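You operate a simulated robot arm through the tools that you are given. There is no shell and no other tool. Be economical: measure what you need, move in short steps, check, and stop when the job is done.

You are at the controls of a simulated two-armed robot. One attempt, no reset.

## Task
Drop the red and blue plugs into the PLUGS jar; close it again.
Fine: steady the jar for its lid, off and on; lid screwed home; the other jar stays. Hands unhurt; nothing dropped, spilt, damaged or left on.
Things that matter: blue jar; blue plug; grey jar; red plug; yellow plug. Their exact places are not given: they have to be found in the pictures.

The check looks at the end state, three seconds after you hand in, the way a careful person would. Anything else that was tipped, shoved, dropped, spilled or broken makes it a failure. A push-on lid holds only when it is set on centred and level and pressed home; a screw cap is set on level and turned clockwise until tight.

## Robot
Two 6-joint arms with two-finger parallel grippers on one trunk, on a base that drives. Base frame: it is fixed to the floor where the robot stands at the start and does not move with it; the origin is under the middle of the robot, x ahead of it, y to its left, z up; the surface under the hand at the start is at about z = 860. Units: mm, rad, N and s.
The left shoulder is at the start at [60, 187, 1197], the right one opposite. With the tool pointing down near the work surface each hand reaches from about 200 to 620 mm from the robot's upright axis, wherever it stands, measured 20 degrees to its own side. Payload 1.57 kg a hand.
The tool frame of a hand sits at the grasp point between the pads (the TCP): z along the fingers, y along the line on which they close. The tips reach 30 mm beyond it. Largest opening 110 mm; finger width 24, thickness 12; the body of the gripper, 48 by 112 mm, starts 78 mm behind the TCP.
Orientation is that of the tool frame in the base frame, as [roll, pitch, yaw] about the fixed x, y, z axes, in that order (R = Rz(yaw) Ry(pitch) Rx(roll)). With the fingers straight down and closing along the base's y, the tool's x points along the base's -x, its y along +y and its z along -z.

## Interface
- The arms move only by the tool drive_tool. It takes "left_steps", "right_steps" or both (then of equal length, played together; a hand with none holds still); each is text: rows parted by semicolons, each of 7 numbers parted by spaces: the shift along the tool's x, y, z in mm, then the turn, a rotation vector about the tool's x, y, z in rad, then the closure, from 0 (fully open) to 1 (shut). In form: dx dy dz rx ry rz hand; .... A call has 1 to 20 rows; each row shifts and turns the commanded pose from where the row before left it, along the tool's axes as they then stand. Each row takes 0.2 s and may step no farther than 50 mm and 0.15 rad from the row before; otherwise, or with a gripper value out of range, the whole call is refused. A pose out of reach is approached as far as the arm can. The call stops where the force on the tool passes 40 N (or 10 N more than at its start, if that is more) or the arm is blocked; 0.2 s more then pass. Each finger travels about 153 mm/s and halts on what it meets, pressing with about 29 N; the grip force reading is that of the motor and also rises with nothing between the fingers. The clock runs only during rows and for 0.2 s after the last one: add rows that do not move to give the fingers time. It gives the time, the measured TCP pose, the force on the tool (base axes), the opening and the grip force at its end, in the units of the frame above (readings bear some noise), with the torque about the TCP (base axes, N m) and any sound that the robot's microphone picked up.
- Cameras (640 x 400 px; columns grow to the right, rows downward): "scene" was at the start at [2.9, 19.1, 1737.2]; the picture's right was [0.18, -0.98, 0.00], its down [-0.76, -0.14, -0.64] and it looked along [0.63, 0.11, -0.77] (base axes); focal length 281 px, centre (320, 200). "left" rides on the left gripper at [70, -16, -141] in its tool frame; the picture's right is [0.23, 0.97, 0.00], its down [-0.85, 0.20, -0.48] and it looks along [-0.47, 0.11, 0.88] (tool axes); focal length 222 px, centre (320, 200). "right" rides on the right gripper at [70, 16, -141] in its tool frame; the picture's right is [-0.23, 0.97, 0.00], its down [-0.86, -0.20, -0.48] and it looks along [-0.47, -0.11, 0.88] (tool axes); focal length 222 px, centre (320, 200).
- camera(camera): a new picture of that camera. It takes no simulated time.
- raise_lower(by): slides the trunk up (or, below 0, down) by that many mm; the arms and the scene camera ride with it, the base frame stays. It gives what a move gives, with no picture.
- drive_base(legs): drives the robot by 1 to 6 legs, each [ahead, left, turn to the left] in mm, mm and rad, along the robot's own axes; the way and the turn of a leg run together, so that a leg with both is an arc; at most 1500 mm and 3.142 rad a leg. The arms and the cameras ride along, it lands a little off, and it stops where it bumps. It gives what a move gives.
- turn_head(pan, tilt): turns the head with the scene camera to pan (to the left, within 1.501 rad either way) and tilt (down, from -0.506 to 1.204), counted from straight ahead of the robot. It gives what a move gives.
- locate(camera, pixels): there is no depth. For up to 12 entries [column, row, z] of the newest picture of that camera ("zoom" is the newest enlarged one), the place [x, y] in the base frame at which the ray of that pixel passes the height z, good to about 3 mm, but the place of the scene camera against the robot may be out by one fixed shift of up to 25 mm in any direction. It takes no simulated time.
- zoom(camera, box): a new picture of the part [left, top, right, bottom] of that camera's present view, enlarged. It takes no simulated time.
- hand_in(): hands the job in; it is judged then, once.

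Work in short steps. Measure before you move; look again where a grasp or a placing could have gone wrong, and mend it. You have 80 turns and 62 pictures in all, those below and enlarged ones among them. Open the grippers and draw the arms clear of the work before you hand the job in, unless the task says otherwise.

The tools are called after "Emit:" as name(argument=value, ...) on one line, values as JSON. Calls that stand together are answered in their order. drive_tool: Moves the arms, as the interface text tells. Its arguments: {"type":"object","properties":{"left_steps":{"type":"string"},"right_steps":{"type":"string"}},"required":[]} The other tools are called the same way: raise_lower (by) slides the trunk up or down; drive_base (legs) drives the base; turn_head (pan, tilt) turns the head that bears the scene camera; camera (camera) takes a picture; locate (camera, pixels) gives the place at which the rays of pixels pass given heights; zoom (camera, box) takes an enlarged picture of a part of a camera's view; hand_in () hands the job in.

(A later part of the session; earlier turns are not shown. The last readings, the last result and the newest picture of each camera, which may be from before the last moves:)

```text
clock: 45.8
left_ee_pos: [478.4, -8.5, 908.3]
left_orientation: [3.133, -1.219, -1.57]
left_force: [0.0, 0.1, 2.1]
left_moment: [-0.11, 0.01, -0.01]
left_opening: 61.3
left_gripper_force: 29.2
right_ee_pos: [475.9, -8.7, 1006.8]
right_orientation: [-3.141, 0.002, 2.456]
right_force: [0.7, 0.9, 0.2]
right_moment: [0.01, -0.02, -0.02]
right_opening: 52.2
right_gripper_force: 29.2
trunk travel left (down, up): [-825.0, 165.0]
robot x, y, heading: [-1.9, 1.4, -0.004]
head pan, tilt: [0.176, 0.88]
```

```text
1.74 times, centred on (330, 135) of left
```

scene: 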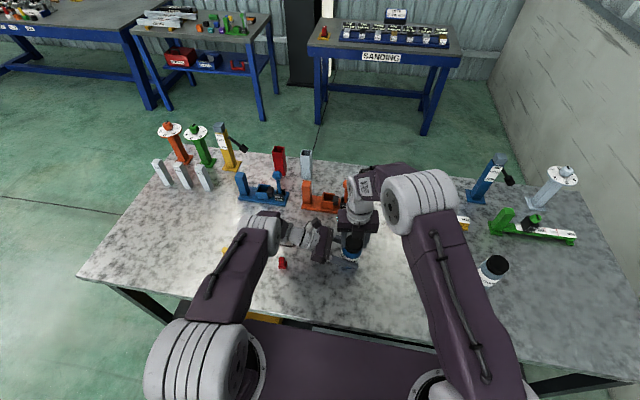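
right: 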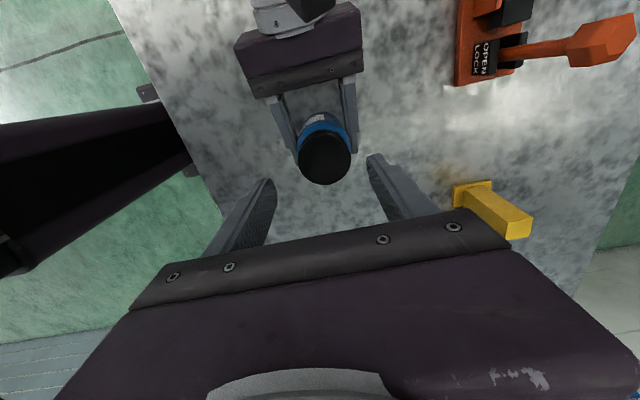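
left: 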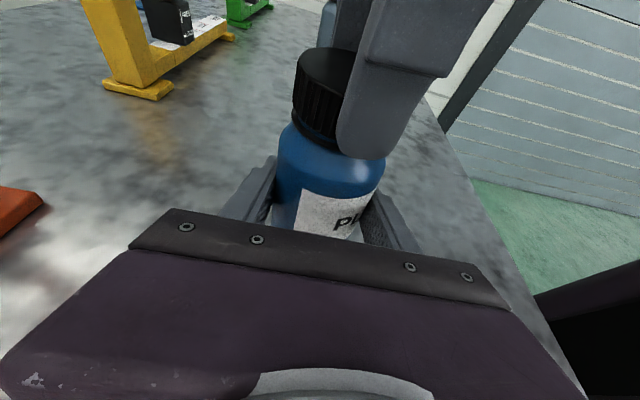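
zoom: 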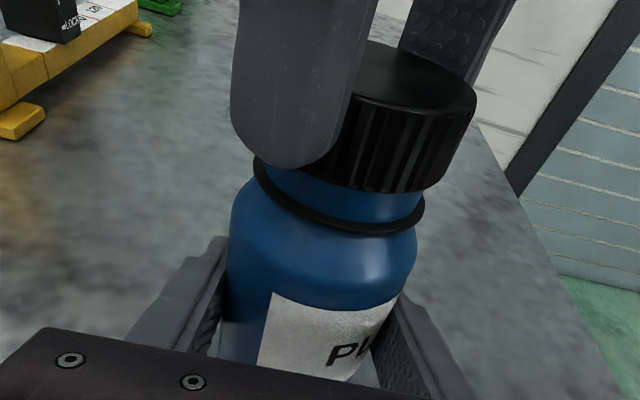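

The cap is free. I lift it straight up and off to the right, then open the left hand and back it away from the jar.

Emit:
drive_tool(right_steps="0 0 -30 0 0 0 0.9;0 0 -40 0 0 0 0.9;0 0 -40 0 0 0 0.9;0 0 -40 0 0 0 0.9;-25.4 -31 0 0 0 0 0.9;-25.4 -31 0 0 0 0 0.9;-25.4 -31 0 0 0 0 0.9;-25.4 -31 0 0 0 0 0.9;-25.4 -31 0 0 0 0 0.9")

Emit:
drive_tool(left_steps="0 0 0 0 0 0 0.4;0 0 0 0 0 0 0.35;0 0 0 0 0 0 0.2;0 0 0 0 0 0 0;0 0 0 0 0 0 0;0 0 -30 0 0 0 0;0 0 -30 0 0 0 0;0 0 -35 0 0 0 0;0 0 -35 0 0 0 0;0 0 -10 0 0 0 0")

Emit:
camera(camera="scene")

Emit:
camera(camera="left")

```text
clock: 47.8
left_ee_pos: [476.2, -9.2, 907.6]
left_orientation: [3.133, -1.218, -1.57]
left_force: [0.2, -1.4, 1.5]
left_moment: [-0.1, -0.02, 0.03]
left_opening: 61.3
left_gripper_force: 29.2
right_ee_pos: [477.2, -210.9, 1158.3]
right_orientation: [-3.141, -0.001, 2.456]
right_force: [-0.6, 0.2, 0.0]
right_moment: [0.02, -0.03, 0.0]
right_opening: 52.4
right_gripper_force: 29.4
trunk travel left (down, up): [-825.0, 165.0]
robot x, y, heading: [-2.5, -1.4, 0.004]
head pan, tilt: [0.176, 0.88]
```

```text
clock: 50.0
left_ee_pos: [478.2, 122.8, 955.5]
left_orientation: [3.131, -1.22, -1.569]
left_force: [-0.7, 0.2, -0.5]
left_moment: [0.03, 0.02, -0.03]
left_opening: 110.1
left_gripper_force: 0.0
right_ee_pos: [476.1, -209.0, 1158.9]
right_orientation: [-3.141, 0.0, 2.455]
right_force: [0.4, -0.5, 0.3]
right_moment: [0.01, 0.0, 0.0]
right_opening: 52.4
right_gripper_force: 28.7
trunk travel left (down, up): [-825.0, 165.0]
robot x, y, heading: [1.0, -3.1, -0.005]
head pan, tilt: [0.176, 0.88]
```

```text
30 pictures are left
```

scene: 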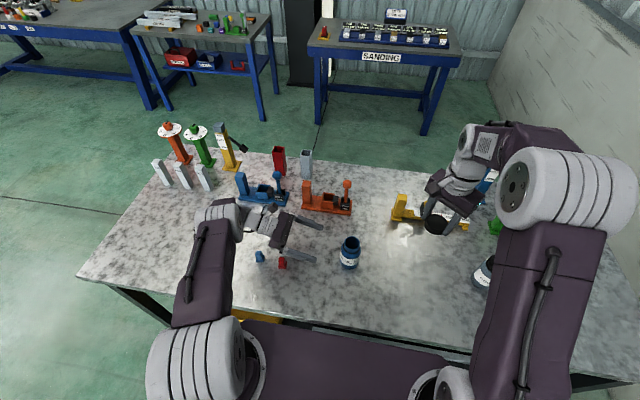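

```text
29 pictures are left
```

left: 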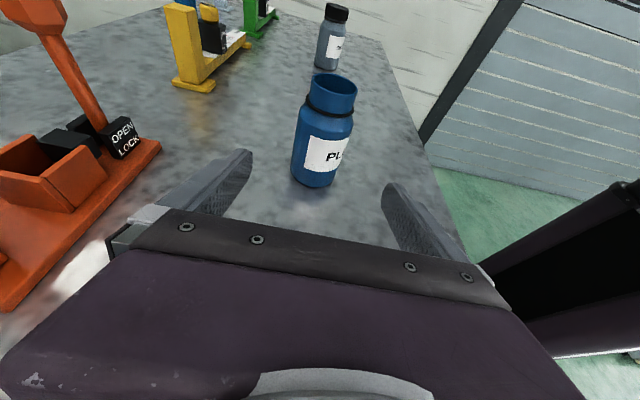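

The jar stands open and upright, and the cap is safe in the right hand. I raise the left hand, turn it to point down, and bring it above the red plug.

Emit:
drive_tool(left_steps="34 0 -33.7 0 0 0 0;34 0 -33.7 0 0 0 0;34 0 -33.7 0 0 0 0;0 0 0 0 -0.1356 0 0;0 0 0 0 -0.1356 0 0;0 0 0 0 -0.1356 0 0;0 0 0 0 -0.1356 0 0;0 0 0 0 -0.1356 0 0;0 0 0 0 -0.1356 0 0;0 0 0 0 -0.1356 0 0;0 0 0 0 -0.1356 0 0;0 0 0 0 -0.1356 0 0;-15 27 0 0 0 0 0;-15 28 0 0 0 0 0;0 0 0 0 0 0 0")

Emit:
camera(camera="left")

```text
clock: 53.2
left_ee_pos: [424.4, 213.2, 1088.0]
left_orientation: [3.137, 0.002, -1.576]
left_force: [0.4, 0.1, 0.5]
left_moment: [0.01, -0.01, 0.01]
left_opening: 109.9
left_gripper_force: 0.1
right_ee_pos: [477.2, -210.2, 1158.0]
right_orientation: [-3.139, 0.0, 2.454]
right_force: [-0.3, 0.0, 0.2]
right_moment: [0.03, 0.03, 0.0]
right_opening: 52.2
right_gripper_force: 28.9
trunk travel left (down, up): [-825.0, 165.0]
robot x, y, heading: [-2.0, 0.3, -0.001]
head pan, tilt: [0.176, 0.88]
```

```text
28 pictures are left
```

left: 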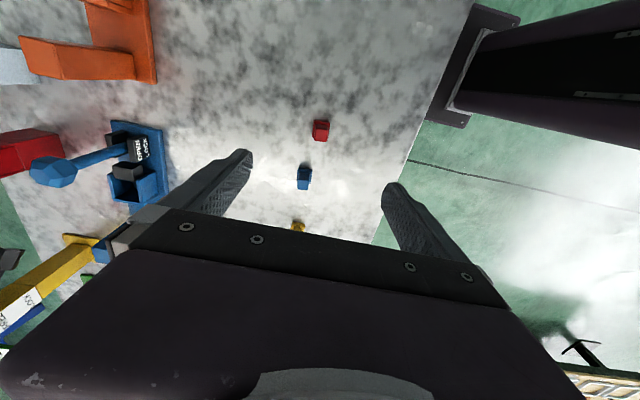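

Red is at (320,131) and blue at (304,178). I zoom in for size and position.

Emit:
zoom(camera="left", box=[270, 110, 366, 200])

```text
4.44 times, centred on (318, 155) of left
```

zoom: 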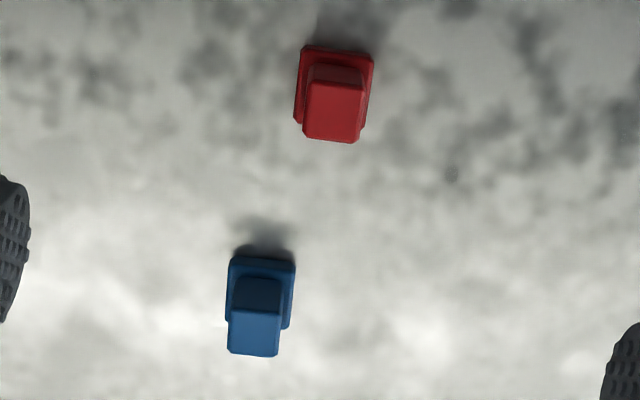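

Emit:
locate(camera="zoom", pixels=[[304, 46, 866], [374, 56, 866], [295, 124, 866], [310, 84, 875], [366, 86, 875], [303, 135, 885], [358, 142, 885], [333, 112, 885], [233, 255, 866], [295, 262, 866], [254, 333, 885], [254, 333, 895]])

```text
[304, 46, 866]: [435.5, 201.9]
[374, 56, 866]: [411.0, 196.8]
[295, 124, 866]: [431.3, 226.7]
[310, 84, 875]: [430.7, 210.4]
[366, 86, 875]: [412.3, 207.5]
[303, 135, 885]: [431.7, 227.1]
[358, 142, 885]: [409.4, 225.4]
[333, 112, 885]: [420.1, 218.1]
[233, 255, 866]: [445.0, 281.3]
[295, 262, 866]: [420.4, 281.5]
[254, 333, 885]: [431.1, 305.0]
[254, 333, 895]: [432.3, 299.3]
```

The red plug is about 25 mm square at the base, centred at (421.5,212), turned 0.18 rad, with its top near z 892. I align, descend to TCP z 906 and close on the upper block.

Emit:
drive_tool(left_steps="1.4 3.2 0 0 0 -0.09 0.4;0 0 30 0 0 -0.09 0.45;0 0 40 0 0 0 0.45;0 0 40 0 0 0 0.45;0 0 40 0 0 0 0.45;0 0 20 0 0 0 0.45;0 0 12 0 0 0 0.45;0 0 0 0 0 0 0.45")

Emit:
zoom(camera="left", box=[220, 80, 420, 210])

```text
clock: 55.0
left_ee_pos: [421.4, 212.5, 903.2]
left_orientation: [3.139, 0.001, -1.396]
left_force: [-0.1, 0.9, 0.3]
left_moment: [-0.01, 0.02, 0.03]
left_opening: 60.6
left_gripper_force: 0.0
right_ee_pos: [476.0, -210.3, 1158.5]
right_orientation: [-3.141, 0.001, 2.454]
right_force: [-0.6, -0.8, -1.3]
right_moment: [-0.03, -0.02, -0.01]
right_opening: 52.4
right_gripper_force: 29.1
trunk travel left (down, up): [-825.0, 165.0]
robot x, y, heading: [2.3, 2.0, -0.001]
head pan, tilt: [0.176, 0.88]
```

```text
3.08 times, centred on (320, 145) of left
```

zoom: 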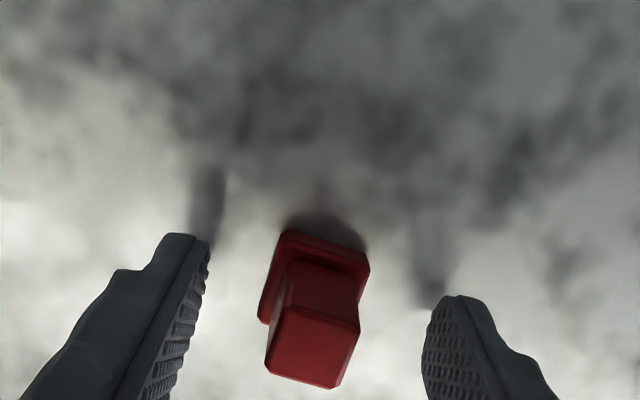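

I check the plug centre relative to the TCP.

Emit:
locate(camera="zoom", pixels=[[285, 232, 866], [368, 265, 866], [263, 322, 866], [315, 293, 866], [313, 345, 891], [267, 370, 891], [335, 388, 891]])

```text
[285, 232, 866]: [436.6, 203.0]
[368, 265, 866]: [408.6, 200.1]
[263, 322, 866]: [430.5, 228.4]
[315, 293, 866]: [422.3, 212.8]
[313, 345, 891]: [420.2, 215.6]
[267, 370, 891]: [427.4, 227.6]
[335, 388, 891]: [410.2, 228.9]
```

Centre matches the TCP and the angle is about 0.17. I close.

Emit:
drive_tool(left_steps="0 0 -2 0 0 0 0.6;0 0 0 0 0 0 0.7;0 0 0 0 0 0 0.78;0 0 0 0 0 0 0.85;0 0 0 0 0 0 1;0 0 0 0 0 0 1")

Emit:
zoom(camera="left", box=[220, 80, 420, 210])

```text
clock: 56.4
left_ee_pos: [420.9, 212.7, 905.7]
left_orientation: [3.14, 0.001, -1.396]
left_force: [-0.2, 0.8, 0.8]
left_moment: [0.0, -0.02, -0.03]
left_opening: 17.2
left_gripper_force: 29.4
right_ee_pos: [476.8, -210.0, 1158.8]
right_orientation: [-3.14, 0.002, 2.456]
right_force: [-0.4, -0.5, 0.7]
right_moment: [0.02, -0.02, -0.02]
right_opening: 52.3
right_gripper_force: 29.4
trunk travel left (down, up): [-825.0, 165.0]
robot x, y, heading: [2.2, 1.5, -0.002]
head pan, tilt: [0.176, 0.88]
```

```text
3.08 times, centred on (320, 145) of left
```

zoom: 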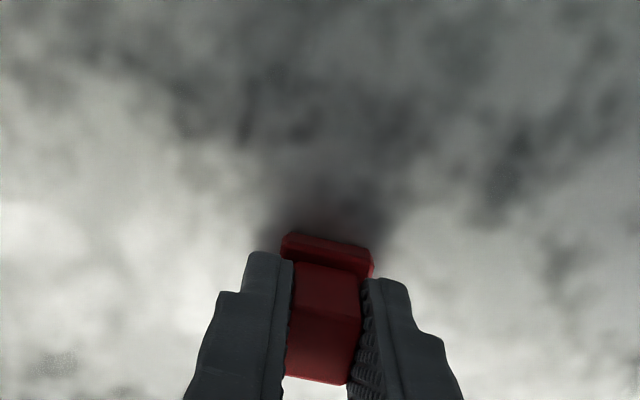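

Red is gripped at 17.2 mm. I lift 200 mm and carry it above the jar.

Emit:
drive_tool(left_steps="0 0 -20 0 0 0 1;0 0 -45 0 0 0 1;0 0 -45 0 0 0 1;0 0 -45 0 0 0 1;0 0 -45 0 0 0 1;45.7 -3.5 0 0 0 0 1;45.7 -3.5 0 0 0 0 1;45.7 -3.5 0 0 0 0 1;45.7 -3.5 0 0 0 0 1;45.7 -3.5 0 0 0 0 1;0 0 0 0 0 0 1")

Emit:
zoom(camera="left", box=[220, 80, 420, 210])

```text
clock: 58.8
left_ee_pos: [478.5, -8.2, 1108.3]
left_orientation: [3.138, 0.004, -1.398]
left_force: [0.0, 0.1, -0.3]
left_moment: [0.01, -0.02, 0.04]
left_opening: 17.5
left_gripper_force: 29.0
right_ee_pos: [476.2, -208.8, 1159.9]
right_orientation: [-3.138, 0.001, 2.456]
right_force: [0.2, 0.5, 0.5]
right_moment: [-0.04, 0.0, 0.01]
right_opening: 52.2
right_gripper_force: 29.0
trunk travel left (down, up): [-825.0, 165.0]
robot x, y, heading: [-0.2, -4.4, 0.003]
head pan, tilt: [0.176, 0.88]
```

```text
3.08 times, centred on (320, 145) of left
```

zoom: 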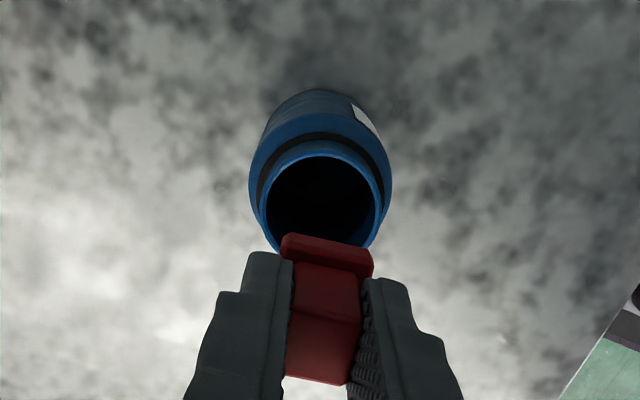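

The mouth is visible: outer rim spans cols 259–383, with centre about (321,197). I locate it at the rim height.

Emit:
locate(camera="zoom", pixels=[[321, 200, 984], [267, 197, 984], [376, 202, 984], [321, 141, 984], [321, 157, 984], [321, 90, 865]])

```text
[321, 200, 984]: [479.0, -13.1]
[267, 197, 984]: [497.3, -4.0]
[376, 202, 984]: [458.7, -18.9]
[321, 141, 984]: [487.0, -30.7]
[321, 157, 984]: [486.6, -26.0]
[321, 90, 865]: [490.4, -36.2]
```

The mouth inner diameter is about 41 mm, centred near (477.5,-9.5). I lower until the plug bottom is just above the rim and check.

Emit:
drive_tool(left_steps="0.8 1.1 35 0 0 0 1;0 0 35 0 0 0 1;0 0 0 0 0 0 1")

Emit:
zoom(camera="left", box=[220, 80, 420, 210])

Emit:
zoom(camera="scene", box=[300, 200, 400, 280])

```text
clock: 59.6
left_ee_pos: [478.7, -10.5, 1036.7]
left_orientation: [3.139, 0.001, -1.396]
left_force: [0.2, -0.3, 0.3]
left_moment: [0.0, 0.0, 0.01]
left_opening: 17.6
left_gripper_force: 29.1
right_ee_pos: [476.0, -209.4, 1160.2]
right_orientation: [-3.139, 0.002, 2.456]
right_force: [0.2, -0.4, -0.5]
right_moment: [0.02, 0.01, 0.04]
right_opening: 52.0
right_gripper_force: 28.8
trunk travel left (down, up): [-825.0, 165.0]
robot x, y, heading: [-1.7, -1.4, 0.002]
head pan, tilt: [0.176, 0.88]
```

```text
3.08 times, centred on (320, 145) of left
```

zoom: 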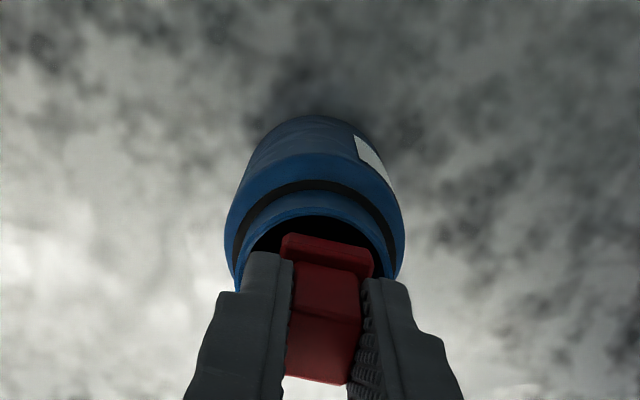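

```text
5.00 times, centred on (350, 240) of scene
```

zoom: 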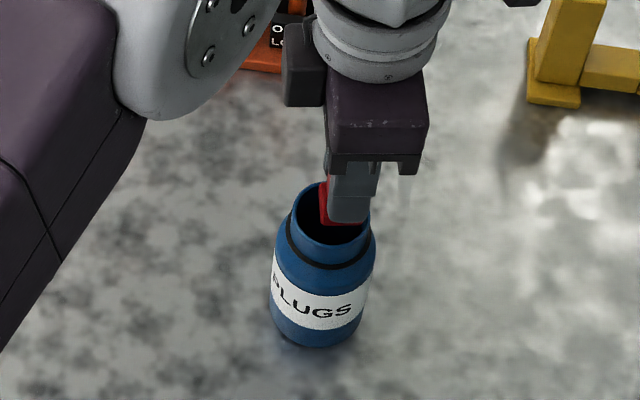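

The plug is aligned with the mouth. I lower 16 mm so its bottom enters, with the tips still above the rim.

Emit:
drive_tool(left_steps="0.8 0 4 0 0 0 1;0 0 4 0 0 0 1;0 0 4 0 0 0 1;0 0 3 0 0 0 1;0 0 0 0 0 0 1")

Emit:
zoom(camera="left", box=[220, 80, 420, 210])

```text
clock: 60.8
left_ee_pos: [475.1, -12.1, 1024.4]
left_orientation: [-3.139, -0.002, -1.396]
left_force: [4.6, -1.1, 28.0]
left_moment: [-0.36, -0.22, 0.06]
left_opening: 17.3
left_gripper_force: 29.3
right_ee_pos: [475.6, -210.1, 1159.2]
right_orientation: [3.141, 0.003, 2.456]
right_force: [1.1, 0.1, 0.6]
right_moment: [0.01, 0.01, -0.03]
right_opening: 52.4
right_gripper_force: 28.4
trunk travel left (down, up): [-825.0, 165.0]
robot x, y, heading: [1.2, -0.3, -0.004]
head pan, tilt: [0.176, 0.88]
```

```text
3.08 times, centred on (320, 145) of left
```

zoom: 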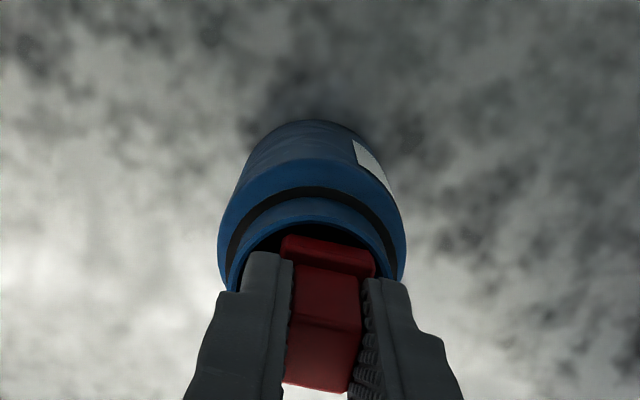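

A corner touched the rim at 28 N, and the TCP reads (475,-12) against the mouth at (477.5,-9.5). I back up, shift (+2.4,+2.4) mm and look.

Emit:
drive_tool(left_steps="0 0 -7 0 0 0 1;-1.9 -2.8 0 0 0 0 1;0 0 0 0 0 0 1")

Emit:
zoom(camera="left", box=[270, 110, 370, 175])

```text
clock: 61.6
left_ee_pos: [478.2, -9.5, 1027.7]
left_orientation: [3.137, 0.002, -1.397]
left_force: [0.3, 0.3, -0.5]
left_moment: [0.04, 0.01, 0.0]
left_opening: 17.5
left_gripper_force: 28.8
right_ee_pos: [475.4, -210.0, 1160.2]
right_orientation: [-3.14, 0.0, 2.456]
right_force: [0.5, 0.7, -0.3]
right_moment: [0.0, -0.01, 0.0]
right_opening: 52.0
right_gripper_force: 29.5
trunk travel left (down, up): [-825.0, 165.0]
robot x, y, heading: [-1.3, 1.2, 0.006]
head pan, tilt: [0.176, 0.88]
```

```text
6.15 times, centred on (320, 142) of left
```

zoom: 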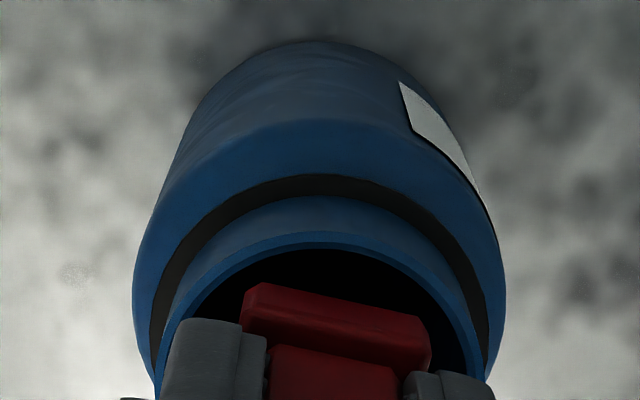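

Now centred, with about 4–7 mm gaps all round. I nudge 0.5 mm and descend 9 mm slowly.

Emit:
drive_tool(left_steps="0 -0.6 3 0 0 0 1;0 0 3 0 0 0 1;0 0 3 0 0 0 1;0 0 0 0 0 0 1")

Emit:
zoom(camera="left", box=[270, 110, 370, 175])

```text
clock: 62.6
left_ee_pos: [478.6, -9.8, 1023.5]
left_orientation: [-3.136, -0.003, -1.396]
left_force: [4.5, 1.6, 39.3]
left_moment: [-0.28, -0.79, 0.05]
left_opening: 17.5
left_gripper_force: 28.6
right_ee_pos: [472.2, -209.9, 1159.8]
right_orientation: [-3.141, 0.004, 2.455]
right_force: [-0.1, 0.6, -0.2]
right_moment: [0.0, 0.03, 0.06]
right_opening: 52.1
right_gripper_force: 29.2
trunk travel left (down, up): [-825.0, 165.0]
robot x, y, heading: [-0.7, -0.1, 0.005]
head pan, tilt: [0.176, 0.88]
```

```text
6.15 times, centred on (320, 142) of left
```

zoom: 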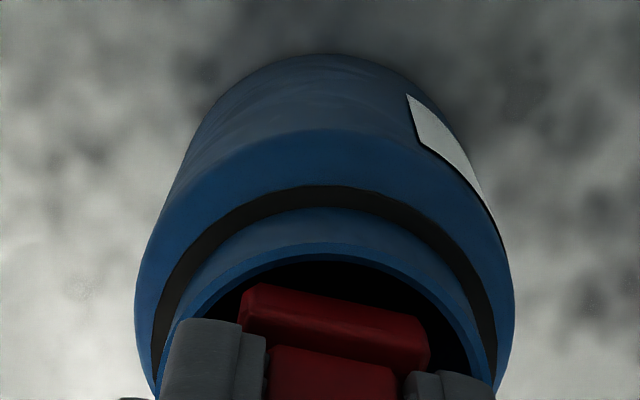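

The contact point at +16 mm in x, at tip height, means the fingertip met the rim while the plug is already inside the mouth. I raise 3 mm and release.

Emit:
drive_tool(left_steps="0 0 -2 0 0 0 1;0 0 -2.5 0 0 0 1;0 0 0 0 0 0 1;0 0 0 0 0 0 0.75;0 0 0 0 0 0 0.65;0 0 0 0 0 0 0.65;0 0 -20 0 0 0 0.65;0 0 -30 0 0 0 0.65;0 0 -30 0 0 0 0.65")

Emit:
zoom(camera="left", box=[220, 80, 420, 210])

```text
clock: 64.6
left_ee_pos: [480.3, -9.1, 1103.2]
left_orientation: [3.138, 0.002, -1.397]
left_force: [-0.3, 0.5, 0.0]
left_moment: [0.0, -0.02, 0.02]
left_opening: 38.6
left_gripper_force: 0.1
right_ee_pos: [474.3, -209.9, 1158.5]
right_orientation: [-3.14, 0.002, 2.456]
right_force: [0.5, -0.4, 0.4]
right_moment: [0.01, -0.02, 0.0]
right_opening: 52.1
right_gripper_force: 29.0
trunk travel left (down, up): [-825.0, 165.0]
robot x, y, heading: [0.5, -1.9, 0.001]
head pan, tilt: [0.176, 0.88]
```

```text
3.08 times, centred on (320, 145) of left
```

zoom: 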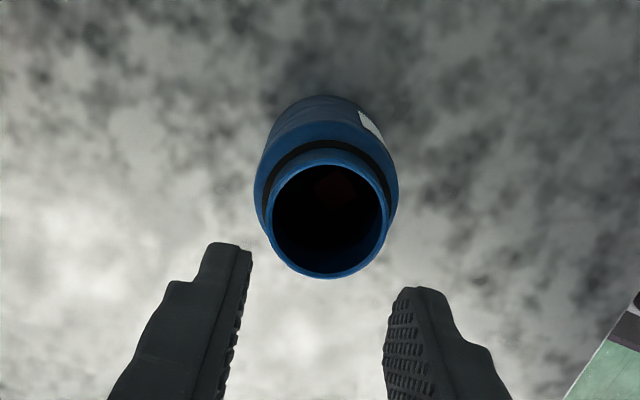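

Red is inside the jar. I go to the blue plug near (432.5,295), rotating to yaw -1.571, and lower to z 950 for a look.

Emit:
drive_tool(left_steps="-44 -0.76 0 0 0 0 0.5;-44 -0.76 0 0 0 0 0.45;-44 -0.76 0 0 0 0 0.45;-44 -0.76 0 0 0 0 0.45;-44 -0.76 0 0 0 0 0.45;-44 -0.76 0 0 0 0 0.45;-43.7 -0.76 0 0 0 0 0.45;0 0 0 0 0 0.0875 0.45;0 0 0 0 0 0.0875 0.45;0 0 45 0 0 0 0.45;0 0 45 0 0 0 0.45;0 0 45 0 0 0 0.45;0 0 18 0 0 0 0.45;0 0 0 0 0 0 0.45")

Emit:
zoom(camera="left", box=[220, 80, 420, 210])

```text
clock: 67.6
left_ee_pos: [429.3, 295.6, 950.8]
left_orientation: [3.139, 0.001, -1.572]
left_force: [0.4, 0.5, 0.5]
left_moment: [0.03, -0.02, 0.0]
left_opening: 60.6
left_gripper_force: 0.1
right_ee_pos: [475.9, -210.6, 1159.2]
right_orientation: [-3.141, 0.001, 2.455]
right_force: [0.0, -1.0, 0.4]
right_moment: [0.03, 0.01, 0.02]
right_opening: 52.0
right_gripper_force: 28.7
trunk travel left (down, up): [-825.0, 165.0]
robot x, y, heading: [-1.0, 0.2, 0.002]
head pan, tilt: [0.176, 0.88]
```

```text
3.08 times, centred on (320, 145) of left
```

zoom: 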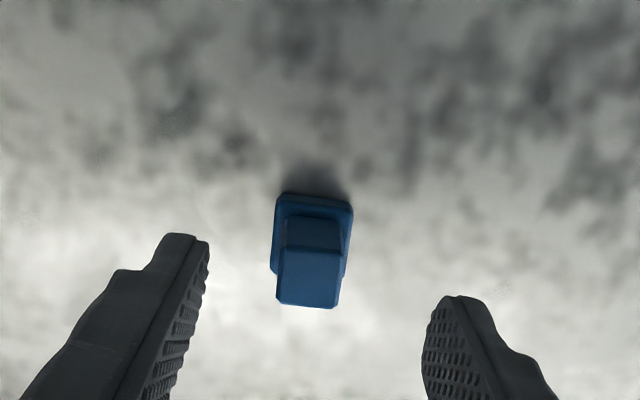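

Emit:
locate(camera="zoom", pixels=[[280, 193, 866], [353, 206, 866], [270, 268, 866], [311, 237, 866], [310, 278, 891], [310, 278, 896]])

```text
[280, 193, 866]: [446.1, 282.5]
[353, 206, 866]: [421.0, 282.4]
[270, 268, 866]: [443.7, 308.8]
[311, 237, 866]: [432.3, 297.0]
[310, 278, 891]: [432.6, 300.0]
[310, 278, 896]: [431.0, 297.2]
```

Blue centre is (432.4,295.6), so I shift +3 in x, descend to z 906 and grip.

Emit:
drive_tool(left_steps="0 -3 15 0 0 0 0.45;0 0 15 0 0 0 0.45;0 0 14 0 0 0 0.45;0 0 0 0 0 0 0.6;0 0 0 0 0 0 0.7;0 0 0 0 0 0 0.78;0 0 0 0 0 0 0.85;0 0 0 0 0 0 1;0 0 0 0 0 0 1")

Emit:
zoom(camera="left", box=[220, 80, 420, 210])

```text
clock: 69.6
left_ee_pos: [433.9, 294.5, 907.7]
left_orientation: [3.138, 0.002, -1.568]
left_force: [-0.2, 0.4, -0.1]
left_moment: [-0.02, -0.03, 0.02]
left_opening: 17.6
left_gripper_force: 29.1
right_ee_pos: [476.1, -210.2, 1160.0]
right_orientation: [-3.139, 0.003, 2.457]
right_force: [0.6, 0.2, -0.2]
right_moment: [-0.03, 0.0, 0.03]
right_opening: 51.8
right_gripper_force: 28.9
trunk travel left (down, up): [-825.0, 165.0]
robot x, y, heading: [0.8, -1.8, 0.002]
head pan, tilt: [0.176, 0.88]
```

```text
3.08 times, centred on (320, 145) of left
```

zoom: 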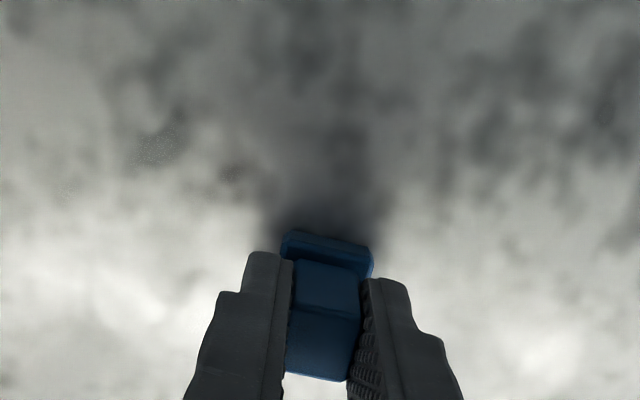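

Blue is gripped. I lift 160 mm and carry it over the jar.

Emit:
drive_tool(left_steps="0 0 -20 0 0 0 1;0 0 -45 0 0 0 1;0 0 -45 0 0 0 1;0 0 -45 0 0 0 1;43.5 -6.4 0 0 0 0 1;43.5 -6.4 0 0 0 0 1;43.5 -6.4 0 0 0 0 1;43.5 -6.4 0 0 0 0 1;43.5 -6.4 0 0 0 0 1;43.5 -6.4 0 0 0 0 1;43.5 -6.4 0 0 0 0 1;0 0 22 0 0 0 1;0 0 0 0 0 0 1")

Emit:
zoom(camera="left", box=[270, 110, 370, 175])

```text
clock: 72.4
left_ee_pos: [481.6, -11.5, 1040.0]
left_orientation: [3.137, 0.001, -1.571]
left_force: [0.2, 0.5, 0.4]
left_moment: [-0.01, -0.03, 0.0]
left_opening: 17.2
left_gripper_force: 28.7
right_ee_pos: [475.2, -209.6, 1159.0]
right_orientation: [-3.141, 0.001, 2.456]
right_force: [-1.3, 0.1, 0.0]
right_moment: [-0.03, 0.0, 0.0]
right_opening: 52.4
right_gripper_force: 29.1
trunk travel left (down, up): [-825.0, 165.0]
robot x, y, heading: [5.6, -1.7, -0.003]
head pan, tilt: [0.176, 0.88]
```

```text
6.15 times, centred on (320, 142) of left
```

zoom: 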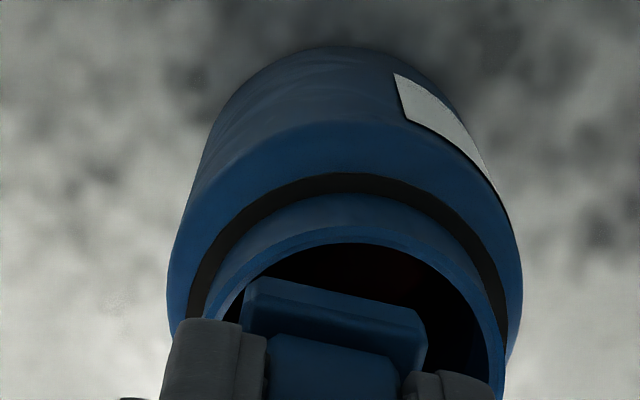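

The plug needs to go about 3 mm toward -x and 2–3 mm toward +y. I correct, lower to about 1029 and look again.

Emit:
drive_tool(left_steps="-2.3 3 0 0 0 0 1;0 0 5 0 0 0 1;0 0 5 0 0 0 1;0 0 0 0 0 0 1")

Emit:
zoom(camera="left", box=[270, 110, 370, 175])

```text
clock: 73.4
left_ee_pos: [477.5, -6.3, 1030.2]
left_orientation: [3.138, 0.001, -1.571]
left_force: [-0.1, -1.4, 1.8]
left_moment: [-0.02, -0.05, 0.0]
left_opening: 17.4
left_gripper_force: 29.0
right_ee_pos: [474.8, -209.0, 1158.4]
right_orientation: [-3.139, 0.004, 2.454]
right_force: [0.2, 0.0, 0.1]
right_moment: [-0.01, 0.0, 0.02]
right_opening: 52.3
right_gripper_force: 29.1
trunk travel left (down, up): [-825.0, 165.0]
robot x, y, heading: [-1.3, -1.3, -0.003]
head pan, tilt: [0.176, 0.88]
```

```text
6.15 times, centred on (320, 142) of left
```

zoom: 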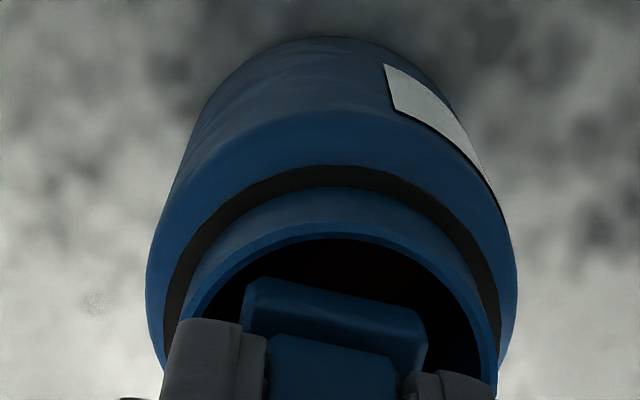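

Good alignment. I nudge 1.5 mm toward -y, lower 4 mm and release.

Emit:
drive_tool(left_steps="1.5 0 2 0 0 0 1;0 0 2 0 0 0 1;0 0 0 0 0 0 1")

Emit:
zoom(camera="left", box=[270, 110, 370, 175])

```text
clock: 74.2
left_ee_pos: [476.3, -8.8, 1025.6]
left_orientation: [3.138, 0.002, -1.572]
left_force: [-0.9, 0.7, -0.9]
left_moment: [0.0, 0.04, 0.02]
left_opening: 17.5
left_gripper_force: 28.8
right_ee_pos: [475.1, -209.1, 1160.1]
right_orientation: [-3.139, 0.002, 2.453]
right_force: [0.0, 1.2, 0.3]
right_moment: [-0.03, 0.0, 0.03]
right_opening: 51.9
right_gripper_force: 29.0
trunk travel left (down, up): [-825.0, 165.0]
robot x, y, heading: [-2.0, 0.4, -0.001]
head pan, tilt: [0.176, 0.88]
```

```text
6.15 times, centred on (320, 142) of left
```

zoom: 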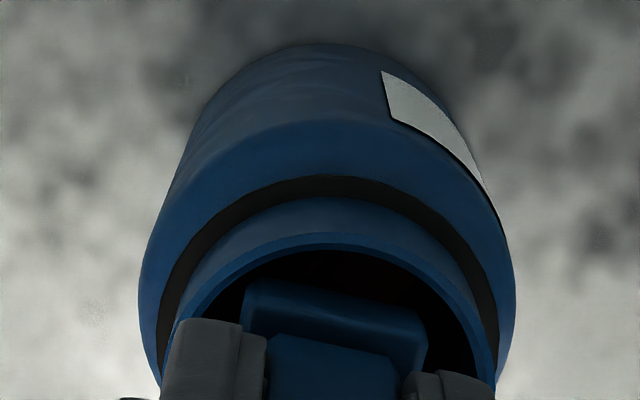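

The plug is inside the mouth with no contact force. I release and lift.

Emit:
drive_tool(left_steps="0 0 0 0 0 0 0.75;0 0 0 0 0 0 0.65;0 0 0 0 0 0 0.65;0 0 -20 0 0 0 0.65;0 0 -40 0 0 0 0.65;0 0 -40 0 0 0 0.65")

Emit:
zoom(camera="left", box=[220, 80, 420, 210])

```text
clock: 75.6
left_ee_pos: [475.6, -6.7, 1126.9]
left_orientation: [3.139, 0.002, -1.569]
left_force: [-0.3, 0.2, -0.2]
left_moment: [-0.02, 0.02, -0.05]
left_opening: 38.6
left_gripper_force: 0.0
right_ee_pos: [475.1, -210.6, 1159.1]
right_orientation: [-3.139, 0.004, 2.456]
right_force: [0.1, -0.1, 0.2]
right_moment: [-0.02, -0.04, 0.04]
right_opening: 52.3
right_gripper_force: 29.0
trunk travel left (down, up): [-825.0, 165.0]
robot x, y, heading: [1.8, 2.2, -0.0]
head pan, tilt: [0.176, 0.88]
```

```text
3.08 times, centred on (320, 145) of left
```

zoom: 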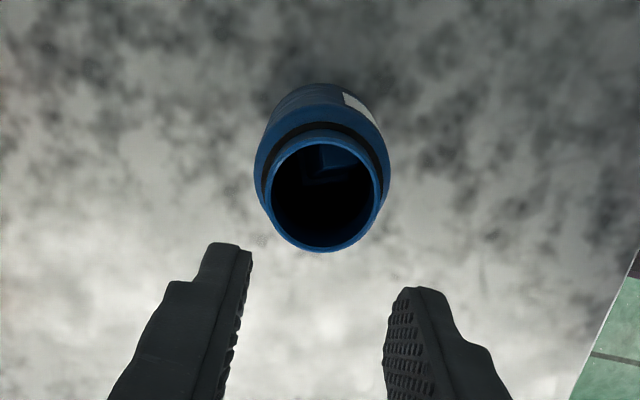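

Both plugs are in. I locate the mouth centre for the re-hold and re-capping.

Emit:
locate(camera="zoom", pixels=[[322, 195, 988], [266, 190, 988], [382, 195, 988], [325, 138, 988], [320, 252, 988]])

```text
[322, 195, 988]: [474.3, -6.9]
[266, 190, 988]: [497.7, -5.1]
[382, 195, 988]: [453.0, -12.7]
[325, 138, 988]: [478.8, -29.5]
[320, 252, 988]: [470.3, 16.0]
```

The mouth is at about (476,-8). I bring the left hand back to the side pre-grasp.

Emit:
drive_tool(left_steps="-39.4 0 0 0 0 0 0.3;-39.4 0 0 0 0 0 0;-39.4 0 0 0 0 0 0;-39.4 0 0 0 0 0 0;-39.4 0 0 0 0 0 0;0 0 0 0 0.1356 0 0;0 0 0 0 0.1356 0 0;0 0 0 0 0.1356 0 0;0 0 0 0 0.1356 0 0;0 0 0 0 0.1356 0 0;0 0 0 0 0.1356 0 0;0 0 0 0 0.1356 0 0;0 0 0 0 0.1356 0 0;0 0 0 0 0.1356 0 0;-34 0 32.3 0 0 0 0;-34 0 32.3 0 0 0 0;-34 0 32.3 0 0 0 0;-34 0 32.3 0 0 0 0;0 0 0 0 0 0 0")

Emit:
zoom(camera="left", box=[200, 50, 440, 210])

```text
clock: 79.6
left_ee_pos: [474.9, 113.2, 953.5]
left_orientation: [3.133, -1.219, -1.563]
left_force: [-0.8, 0.9, 0.0]
left_moment: [0.02, 0.03, -0.03]
left_opening: 110.0
left_gripper_force: 0.0
right_ee_pos: [476.5, -208.1, 1158.9]
right_orientation: [-3.14, 0.002, 2.455]
right_force: [0.3, 0.1, 0.0]
right_moment: [-0.02, -0.02, 0.01]
right_opening: 52.1
right_gripper_force: 29.5
trunk travel left (down, up): [-825.0, 165.0]
robot x, y, heading: [0.0, -2.4, -0.0]
head pan, tilt: [0.176, 0.88]
```

```text
2.50 times, centred on (320, 130) of left
```

zoom: 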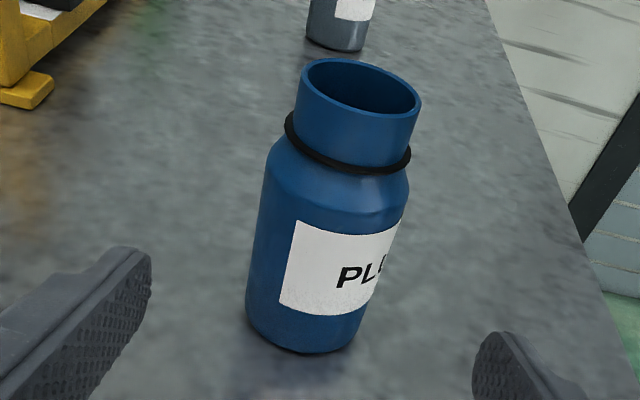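

I locate the jar from this view before closing in.

Emit:
locate(camera="zoom", pixels=[[245, 316, 866], [358, 334, 866], [305, 353, 862], [299, 85, 986], [421, 106, 986], [360, 86, 986], [365, 57, 986], [355, 117, 986]])

```text
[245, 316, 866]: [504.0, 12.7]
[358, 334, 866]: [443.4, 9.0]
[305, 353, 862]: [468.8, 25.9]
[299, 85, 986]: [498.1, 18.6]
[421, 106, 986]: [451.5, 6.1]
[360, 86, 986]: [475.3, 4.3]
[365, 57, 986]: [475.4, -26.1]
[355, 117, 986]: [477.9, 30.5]
```

Jar x is about 474.5, matching the hand. I advance and close gradually on the body.

Emit:
drive_tool(left_steps="-0.4 0 32.3 0 0 0 0;-0.4 0 32.3 0 0 0 0;-0.4 0 32.3 0 0 0 0;-0.2 0 32.3 0 0 0 0.1;0 0 0 0 0 0 0.25;0 0 0 0 0 0 0.33;0 0 0 0 0 0 0.38;0 0 0 0 0 0 0.42;0 0 0 0 0 0 0.5;0 0 0 0 0 0 0.8;0 0 0 0 0 0 0.8")

Emit:
camera(camera="left")

```text
clock: 82.0
left_ee_pos: [476.9, -11.0, 909.3]
left_orientation: [3.131, -1.22, -1.563]
left_force: [0.6, -0.5, 0.6]
left_moment: [0.02, -0.03, -0.01]
left_opening: 61.5
left_gripper_force: 28.7
right_ee_pos: [477.3, -209.3, 1158.5]
right_orientation: [-3.14, -0.003, 2.455]
right_force: [0.2, 0.9, -0.5]
right_moment: [-0.02, 0.01, 0.03]
right_opening: 52.1
right_gripper_force: 29.4
trunk travel left (down, up): [-825.0, 165.0]
robot x, y, heading: [2.3, -1.7, -0.0]
head pan, tilt: [0.176, 0.88]
```

```text
10 pictures are left
```

left: 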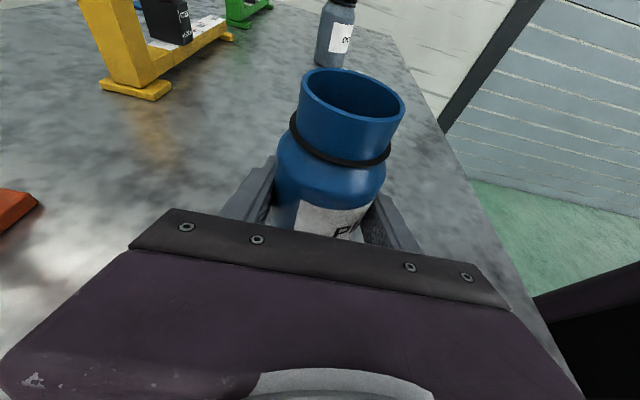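

Jar is held. I locate the rim from this view, with the centre about (354,95).

Emit:
locate(camera="left", pixels=[[354, 93, 986], [301, 84, 986], [405, 105, 986], [357, 68, 986], [350, 121, 986]])

```text
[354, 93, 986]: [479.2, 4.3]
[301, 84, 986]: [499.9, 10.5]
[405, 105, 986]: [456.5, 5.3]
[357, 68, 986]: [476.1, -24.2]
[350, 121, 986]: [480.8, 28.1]
```

I estimate the jar axis near (476.5,-8.8), the same as the unscrewed hand position. I rotate the right hand counterclockwise at height so I have clockwise travel for screwing.

Emit:
drive_tool(right_steps="0 0 0 0 0 -0.14 0.9;0 0 0 0 0 -0.14 0.9;0 0 0 0 0 -0.14 0.9;0 0 0 0 0 -0.14 0.9;0 0 0 0 0 -0.14 0.9;0 0 0 0 0 -0.14 0.9;0 0 0 0 0 -0.14 0.9;0 0 0 0 0 -0.14 0.9;0 0 0 0 0 -0.14 0.9;0 0 0 0 0 -0.14 0.9;0 0 0 0 0 -0.14 0.9;0 0 0 0 0 -0.14 0.9;0 0 0 0 0 -0.14 0.9;0 0 0 0 0 -0.14 0.9;0 0 0 0 0 -0.14 0.9;0 0 0 0 0 -0.14 0.9;0 0 0 0 0 -0.14 0.9;0 0 0 0 0 -0.14 0.9;0 0 0 0 0 -0.14 0.9;0 0 0 0 0 -0.14 0.9")

```text
clock: 86.2
left_ee_pos: [477.0, -10.0, 908.1]
left_orientation: [3.13, -1.22, -1.562]
left_force: [0.8, -0.9, -0.6]
left_moment: [0.01, -0.07, 0.01]
left_opening: 61.4
left_gripper_force: 28.8
right_ee_pos: [477.8, -210.5, 1157.6]
right_orientation: [3.14, -0.003, -1.026]
right_force: [0.0, 0.8, -0.4]
right_moment: [-0.01, 0.0, 0.0]
right_opening: 52.0
right_gripper_force: 28.7
trunk travel left (down, up): [-825.0, 165.0]
robot x, y, heading: [-3.8, -5.8, 0.001]
head pan, tilt: [0.176, 0.88]
```

I finish the rotation, carry the cap over the jar and stop about 20 mm above the rim.

Emit:
drive_tool(right_steps="0 0 0 0 0 -0.14 0.9;0 0 0 0 0 -0.14 0.9;0 0 0 0 0 -0.14 0.9;0 0 0 0 0 -0.14 0.9;0 0 0 0 0 -0.14 0.9;0 0 0 0 0 -0.14 0.9;0 0 0 0 0 -0.14 0.9;-2 -40.2 0 0 0 0 0.9;-2 -40.2 0 0 0 0 0.9;-2 -40.2 0 0 0 0 0.9;-2 -40.2 0 0 0 0 0.9;-2 -40.2 0 0 0 0 0.9;0 0 40 0 0 0 0.9;0 0 40 0 0 0 0.9;0 0 40 0 0 0 0.9;0 0 0 0 0 0 0.9")

Emit:
zoom(camera="left", box=[230, 0, 470, 210])

Emit:
zoom(camera="scene", box=[310, 200, 400, 280])

```text
clock: 89.6
left_ee_pos: [476.2, -10.3, 908.1]
left_orientation: [3.133, -1.219, -1.563]
left_force: [0.4, -0.6, 0.4]
left_moment: [-0.02, -0.05, 0.03]
left_opening: 61.2
left_gripper_force: 28.7
right_ee_pos: [474.5, 22.3, 1033.0]
right_orientation: [3.139, 0.0, -0.049]
right_force: [-0.8, 0.0, -0.4]
right_moment: [0.01, -0.02, 0.03]
right_opening: 51.8
right_gripper_force: 28.6
right hand out of reach, approached as far as the arm can: row 7
trunk travel left (down, up): [-825.0, 165.0]
robot x, y, heading: [0.4, 1.9, 0.002]
head pan, tilt: [0.176, 0.88]
```

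```text
1.90 times, centred on (350, 105) of left
```

zoom: 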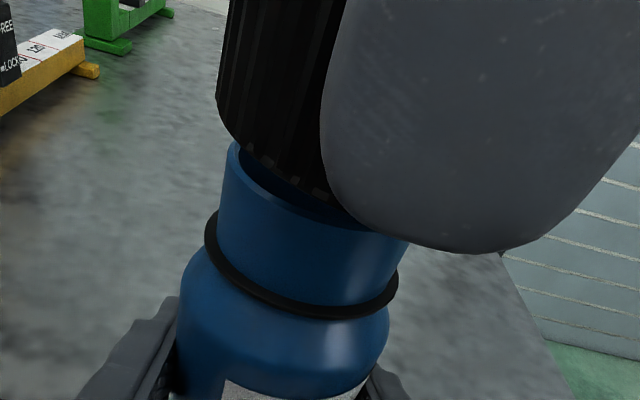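

```text
5.00 times, centred on (355, 240) of scene
```

zoom: 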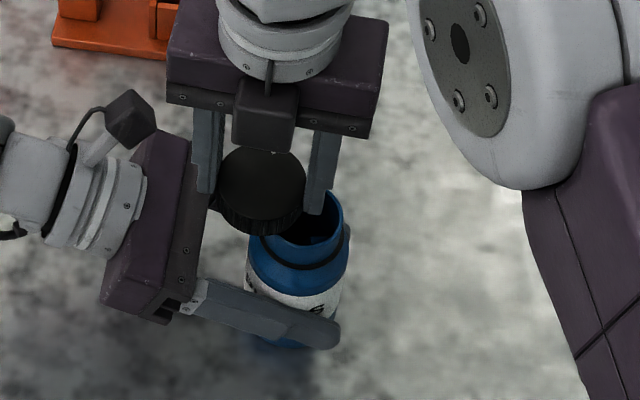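

The wrist limit shifted the hand to y=22, with no contact. I raise slightly, unwind 0.1 rad for margin and move to (476.5,-8.8).

Emit:
drive_tool(right_steps="0 0 -6 0 0 0.05 0.9;1.2 10.4 0 0 0 0.05 0.9;1.2 10.4 0 0 0 0 0.9;1.2 10.4 0 0 0 0 0.9;0 0 6 0 0 0 0.9;0 0 0 0 0 0 0.9")

Emit:
zoom(camera="left", box=[230, 0, 470, 210])

Emit:
zoom(camera="scene", box=[310, 200, 400, 280])

```text
clock: 91.0
left_ee_pos: [477.0, -10.0, 908.8]
left_orientation: [3.132, -1.22, -1.562]
left_force: [0.4, 0.0, 0.4]
left_moment: [-0.02, -0.03, -0.01]
left_opening: 61.5
left_gripper_force: 28.6
right_ee_pos: [472.5, -7.6, 1035.0]
right_orientation: [3.139, 0.001, -0.147]
right_force: [-0.5, -0.1, 0.0]
right_moment: [-0.02, -0.01, -0.01]
right_opening: 51.8
right_gripper_force: 28.9
trunk travel left (down, up): [-825.0, 165.0]
robot x, y, heading: [-0.5, -0.5, 0.003]
head pan, tilt: [0.176, 0.88]
```

```text
1.90 times, centred on (350, 105) of left
```

zoom: 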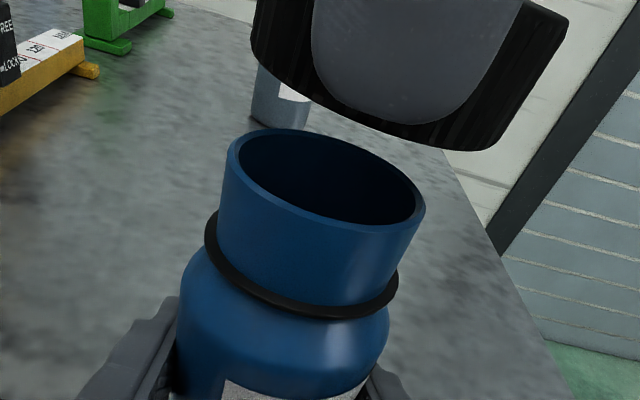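

```text
5.00 times, centred on (355, 240) of scene
```

zoom: 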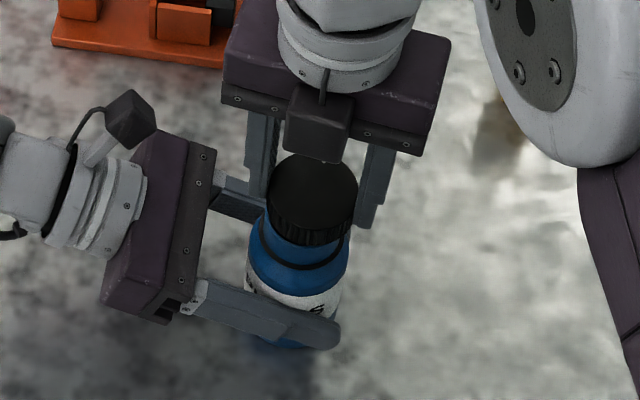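

The scene view shows good y alignment, but the left view and reading (x=472.5) show the cap 4–6 mm too near the robot. I shift +5 in x and -1 in y, then look.

Emit:
drive_tool(right_steps="5.1 0.3 5 0 0 0 0.9;0 0 5 0 0 0 0.9;0 0 0 0 0 0 0.9")

Emit:
zoom(camera="left", box=[230, 0, 470, 210])

```text
clock: 91.8
left_ee_pos: [477.1, -9.4, 909.3]
left_orientation: [3.13, -1.22, -1.563]
left_force: [0.0, 0.7, -0.4]
left_moment: [-0.01, -0.01, 0.0]
left_opening: 61.3
left_gripper_force: 28.9
right_ee_pos: [479.3, -8.8, 1024.3]
right_orientation: [3.139, 0.0, -0.15]
right_force: [-0.3, -0.1, 1.3]
right_moment: [0.02, 0.01, 0.02]
right_opening: 51.8
right_gripper_force: 29.2
trunk travel left (down, up): [-825.0, 165.0]
robot x, y, heading: [-1.7, 1.5, 0.004]
head pan, tilt: [0.176, 0.88]
```

```text
1.90 times, centred on (350, 105) of left
```

zoom: 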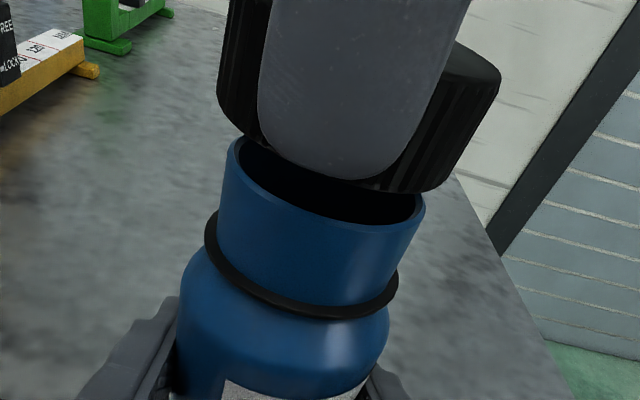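

Aligned in both directions. I lower onto the thread, watching the force.

Emit:
drive_tool(right_steps="0 0 4 0 0 0 0.9;0 0 4 0 0 0 0.9;0 0 4 0 0 0 0.9;0 0 3 0 0 0 0.9;0 0 3 0 0 0 0.9;0 0 2 0 0 0 0.9;0 0 0 0 0 0 0.9")

```text
clock: 92.9
left_ee_pos: [475.5, -8.8, 910.6]
left_orientation: [3.138, -1.218, -1.565]
left_force: [-1.4, 0.9, 5.4]
left_moment: [0.25, -0.01, 0.06]
left_opening: 61.6
left_gripper_force: 29.2
right_ee_pos: [478.7, -7.0, 1013.8]
right_orientation: [-3.14, -0.006, -0.149]
right_force: [-1.6, -0.5, 7.4]
right_moment: [0.08, 0.24, 0.02]
right_opening: 52.2
right_gripper_force: 29.1
trunk travel left (down, up): [-825.0, 165.0]
robot x, y, heading: [0.2, -1.1, -0.004]
head pan, tilt: [0.176, 0.88]
stopped in row 5 (right hand): the force on the tool passed its limit at 43 N (the readings are from after the stop); the commanded pose is now the measured one
```

The cap's -x edge touched the rim: moment gives contact at (-25,+13), and x=478.7 against 476.5. I raise 3 mm, shift (-2.2,+0.8) and look.

Emit:
drive_tool(right_steps="0 0 -4 0 0 0 0.9;-2.3 -0.5 0 0 0 0 0.9;0 0 0 0 0 0 0.9")

Emit:
zoom(camera="left", box=[230, 0, 470, 210])

```text
clock: 93.7
left_ee_pos: [476.5, -9.6, 908.9]
left_orientation: [3.14, -1.219, -1.567]
left_force: [-1.8, 1.0, 11.8]
left_moment: [0.36, 0.04, 0.0]
left_opening: 61.6
left_gripper_force: 29.1
right_ee_pos: [476.3, -6.9, 1017.3]
right_orientation: [-3.139, -0.004, -0.151]
right_force: [-0.3, 0.2, -0.2]
right_moment: [0.0, 0.0, -0.02]
right_opening: 52.2
right_gripper_force: 29.1
trunk travel left (down, up): [-825.0, 165.0]
robot x, y, heading: [1.0, -1.4, 0.001]
head pan, tilt: [0.176, 0.88]
```

```text
1.90 times, centred on (350, 105) of left
```

zoom: 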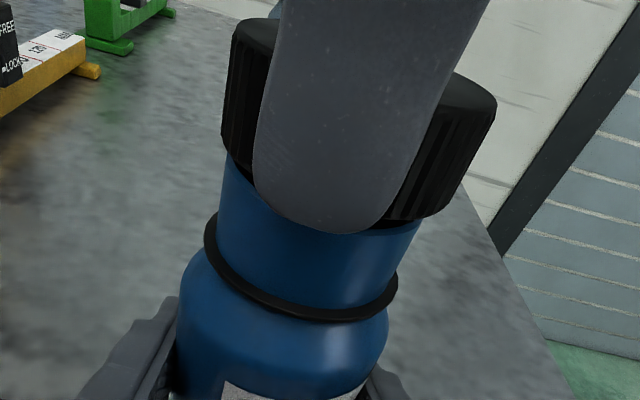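

In x the cap is about 1 mm off toward -x. I check y with a scene zoom.

Emit:
zoom(camera="scene", box=[325, 220, 385, 275])

```text
7.27 times, centred on (355, 248) of scene
```

zoom: 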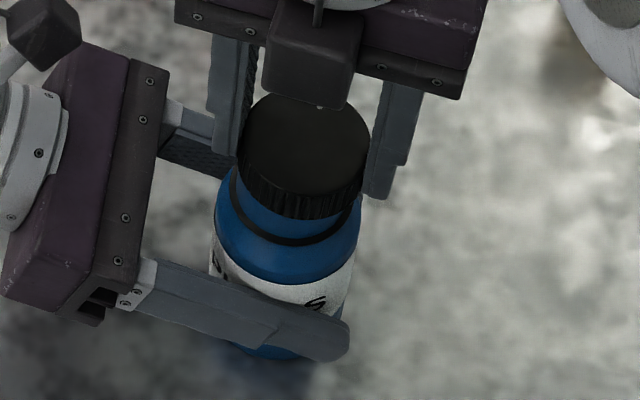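

y looks at most 1 mm off toward +y. I shift (+1,-0.7) and descend gently.

Emit:
drive_tool(right_steps="1.1 0.55 0 0 0 0 0.9;0 0 1.5 0 0 0 0.9;0 0 1.5 0 0 0 0.9;0 0 1.5 0 0 0 0.9;0 0 1 0 0 0 0.9")

```text
clock: 94.9
left_ee_pos: [475.5, -8.3, 907.7]
left_orientation: [-3.141, -1.215, -1.568]
left_force: [8.8, -1.0, 4.6]
left_moment: [0.03, 0.21, -0.17]
left_opening: 61.4
left_gripper_force: 28.8
right_ee_pos: [477.7, -9.3, 1012.2]
right_orientation: [-3.14, -0.007, -0.148]
right_force: [-5.3, -0.4, 20.4]
right_moment: [0.37, 0.2, 0.13]
right_opening: 52.2
right_gripper_force: 28.5
trunk travel left (down, up): [-825.0, 165.0]
robot x, y, heading: [1.6, -1.8, -0.001]
head pan, tilt: [0.176, 0.88]
```

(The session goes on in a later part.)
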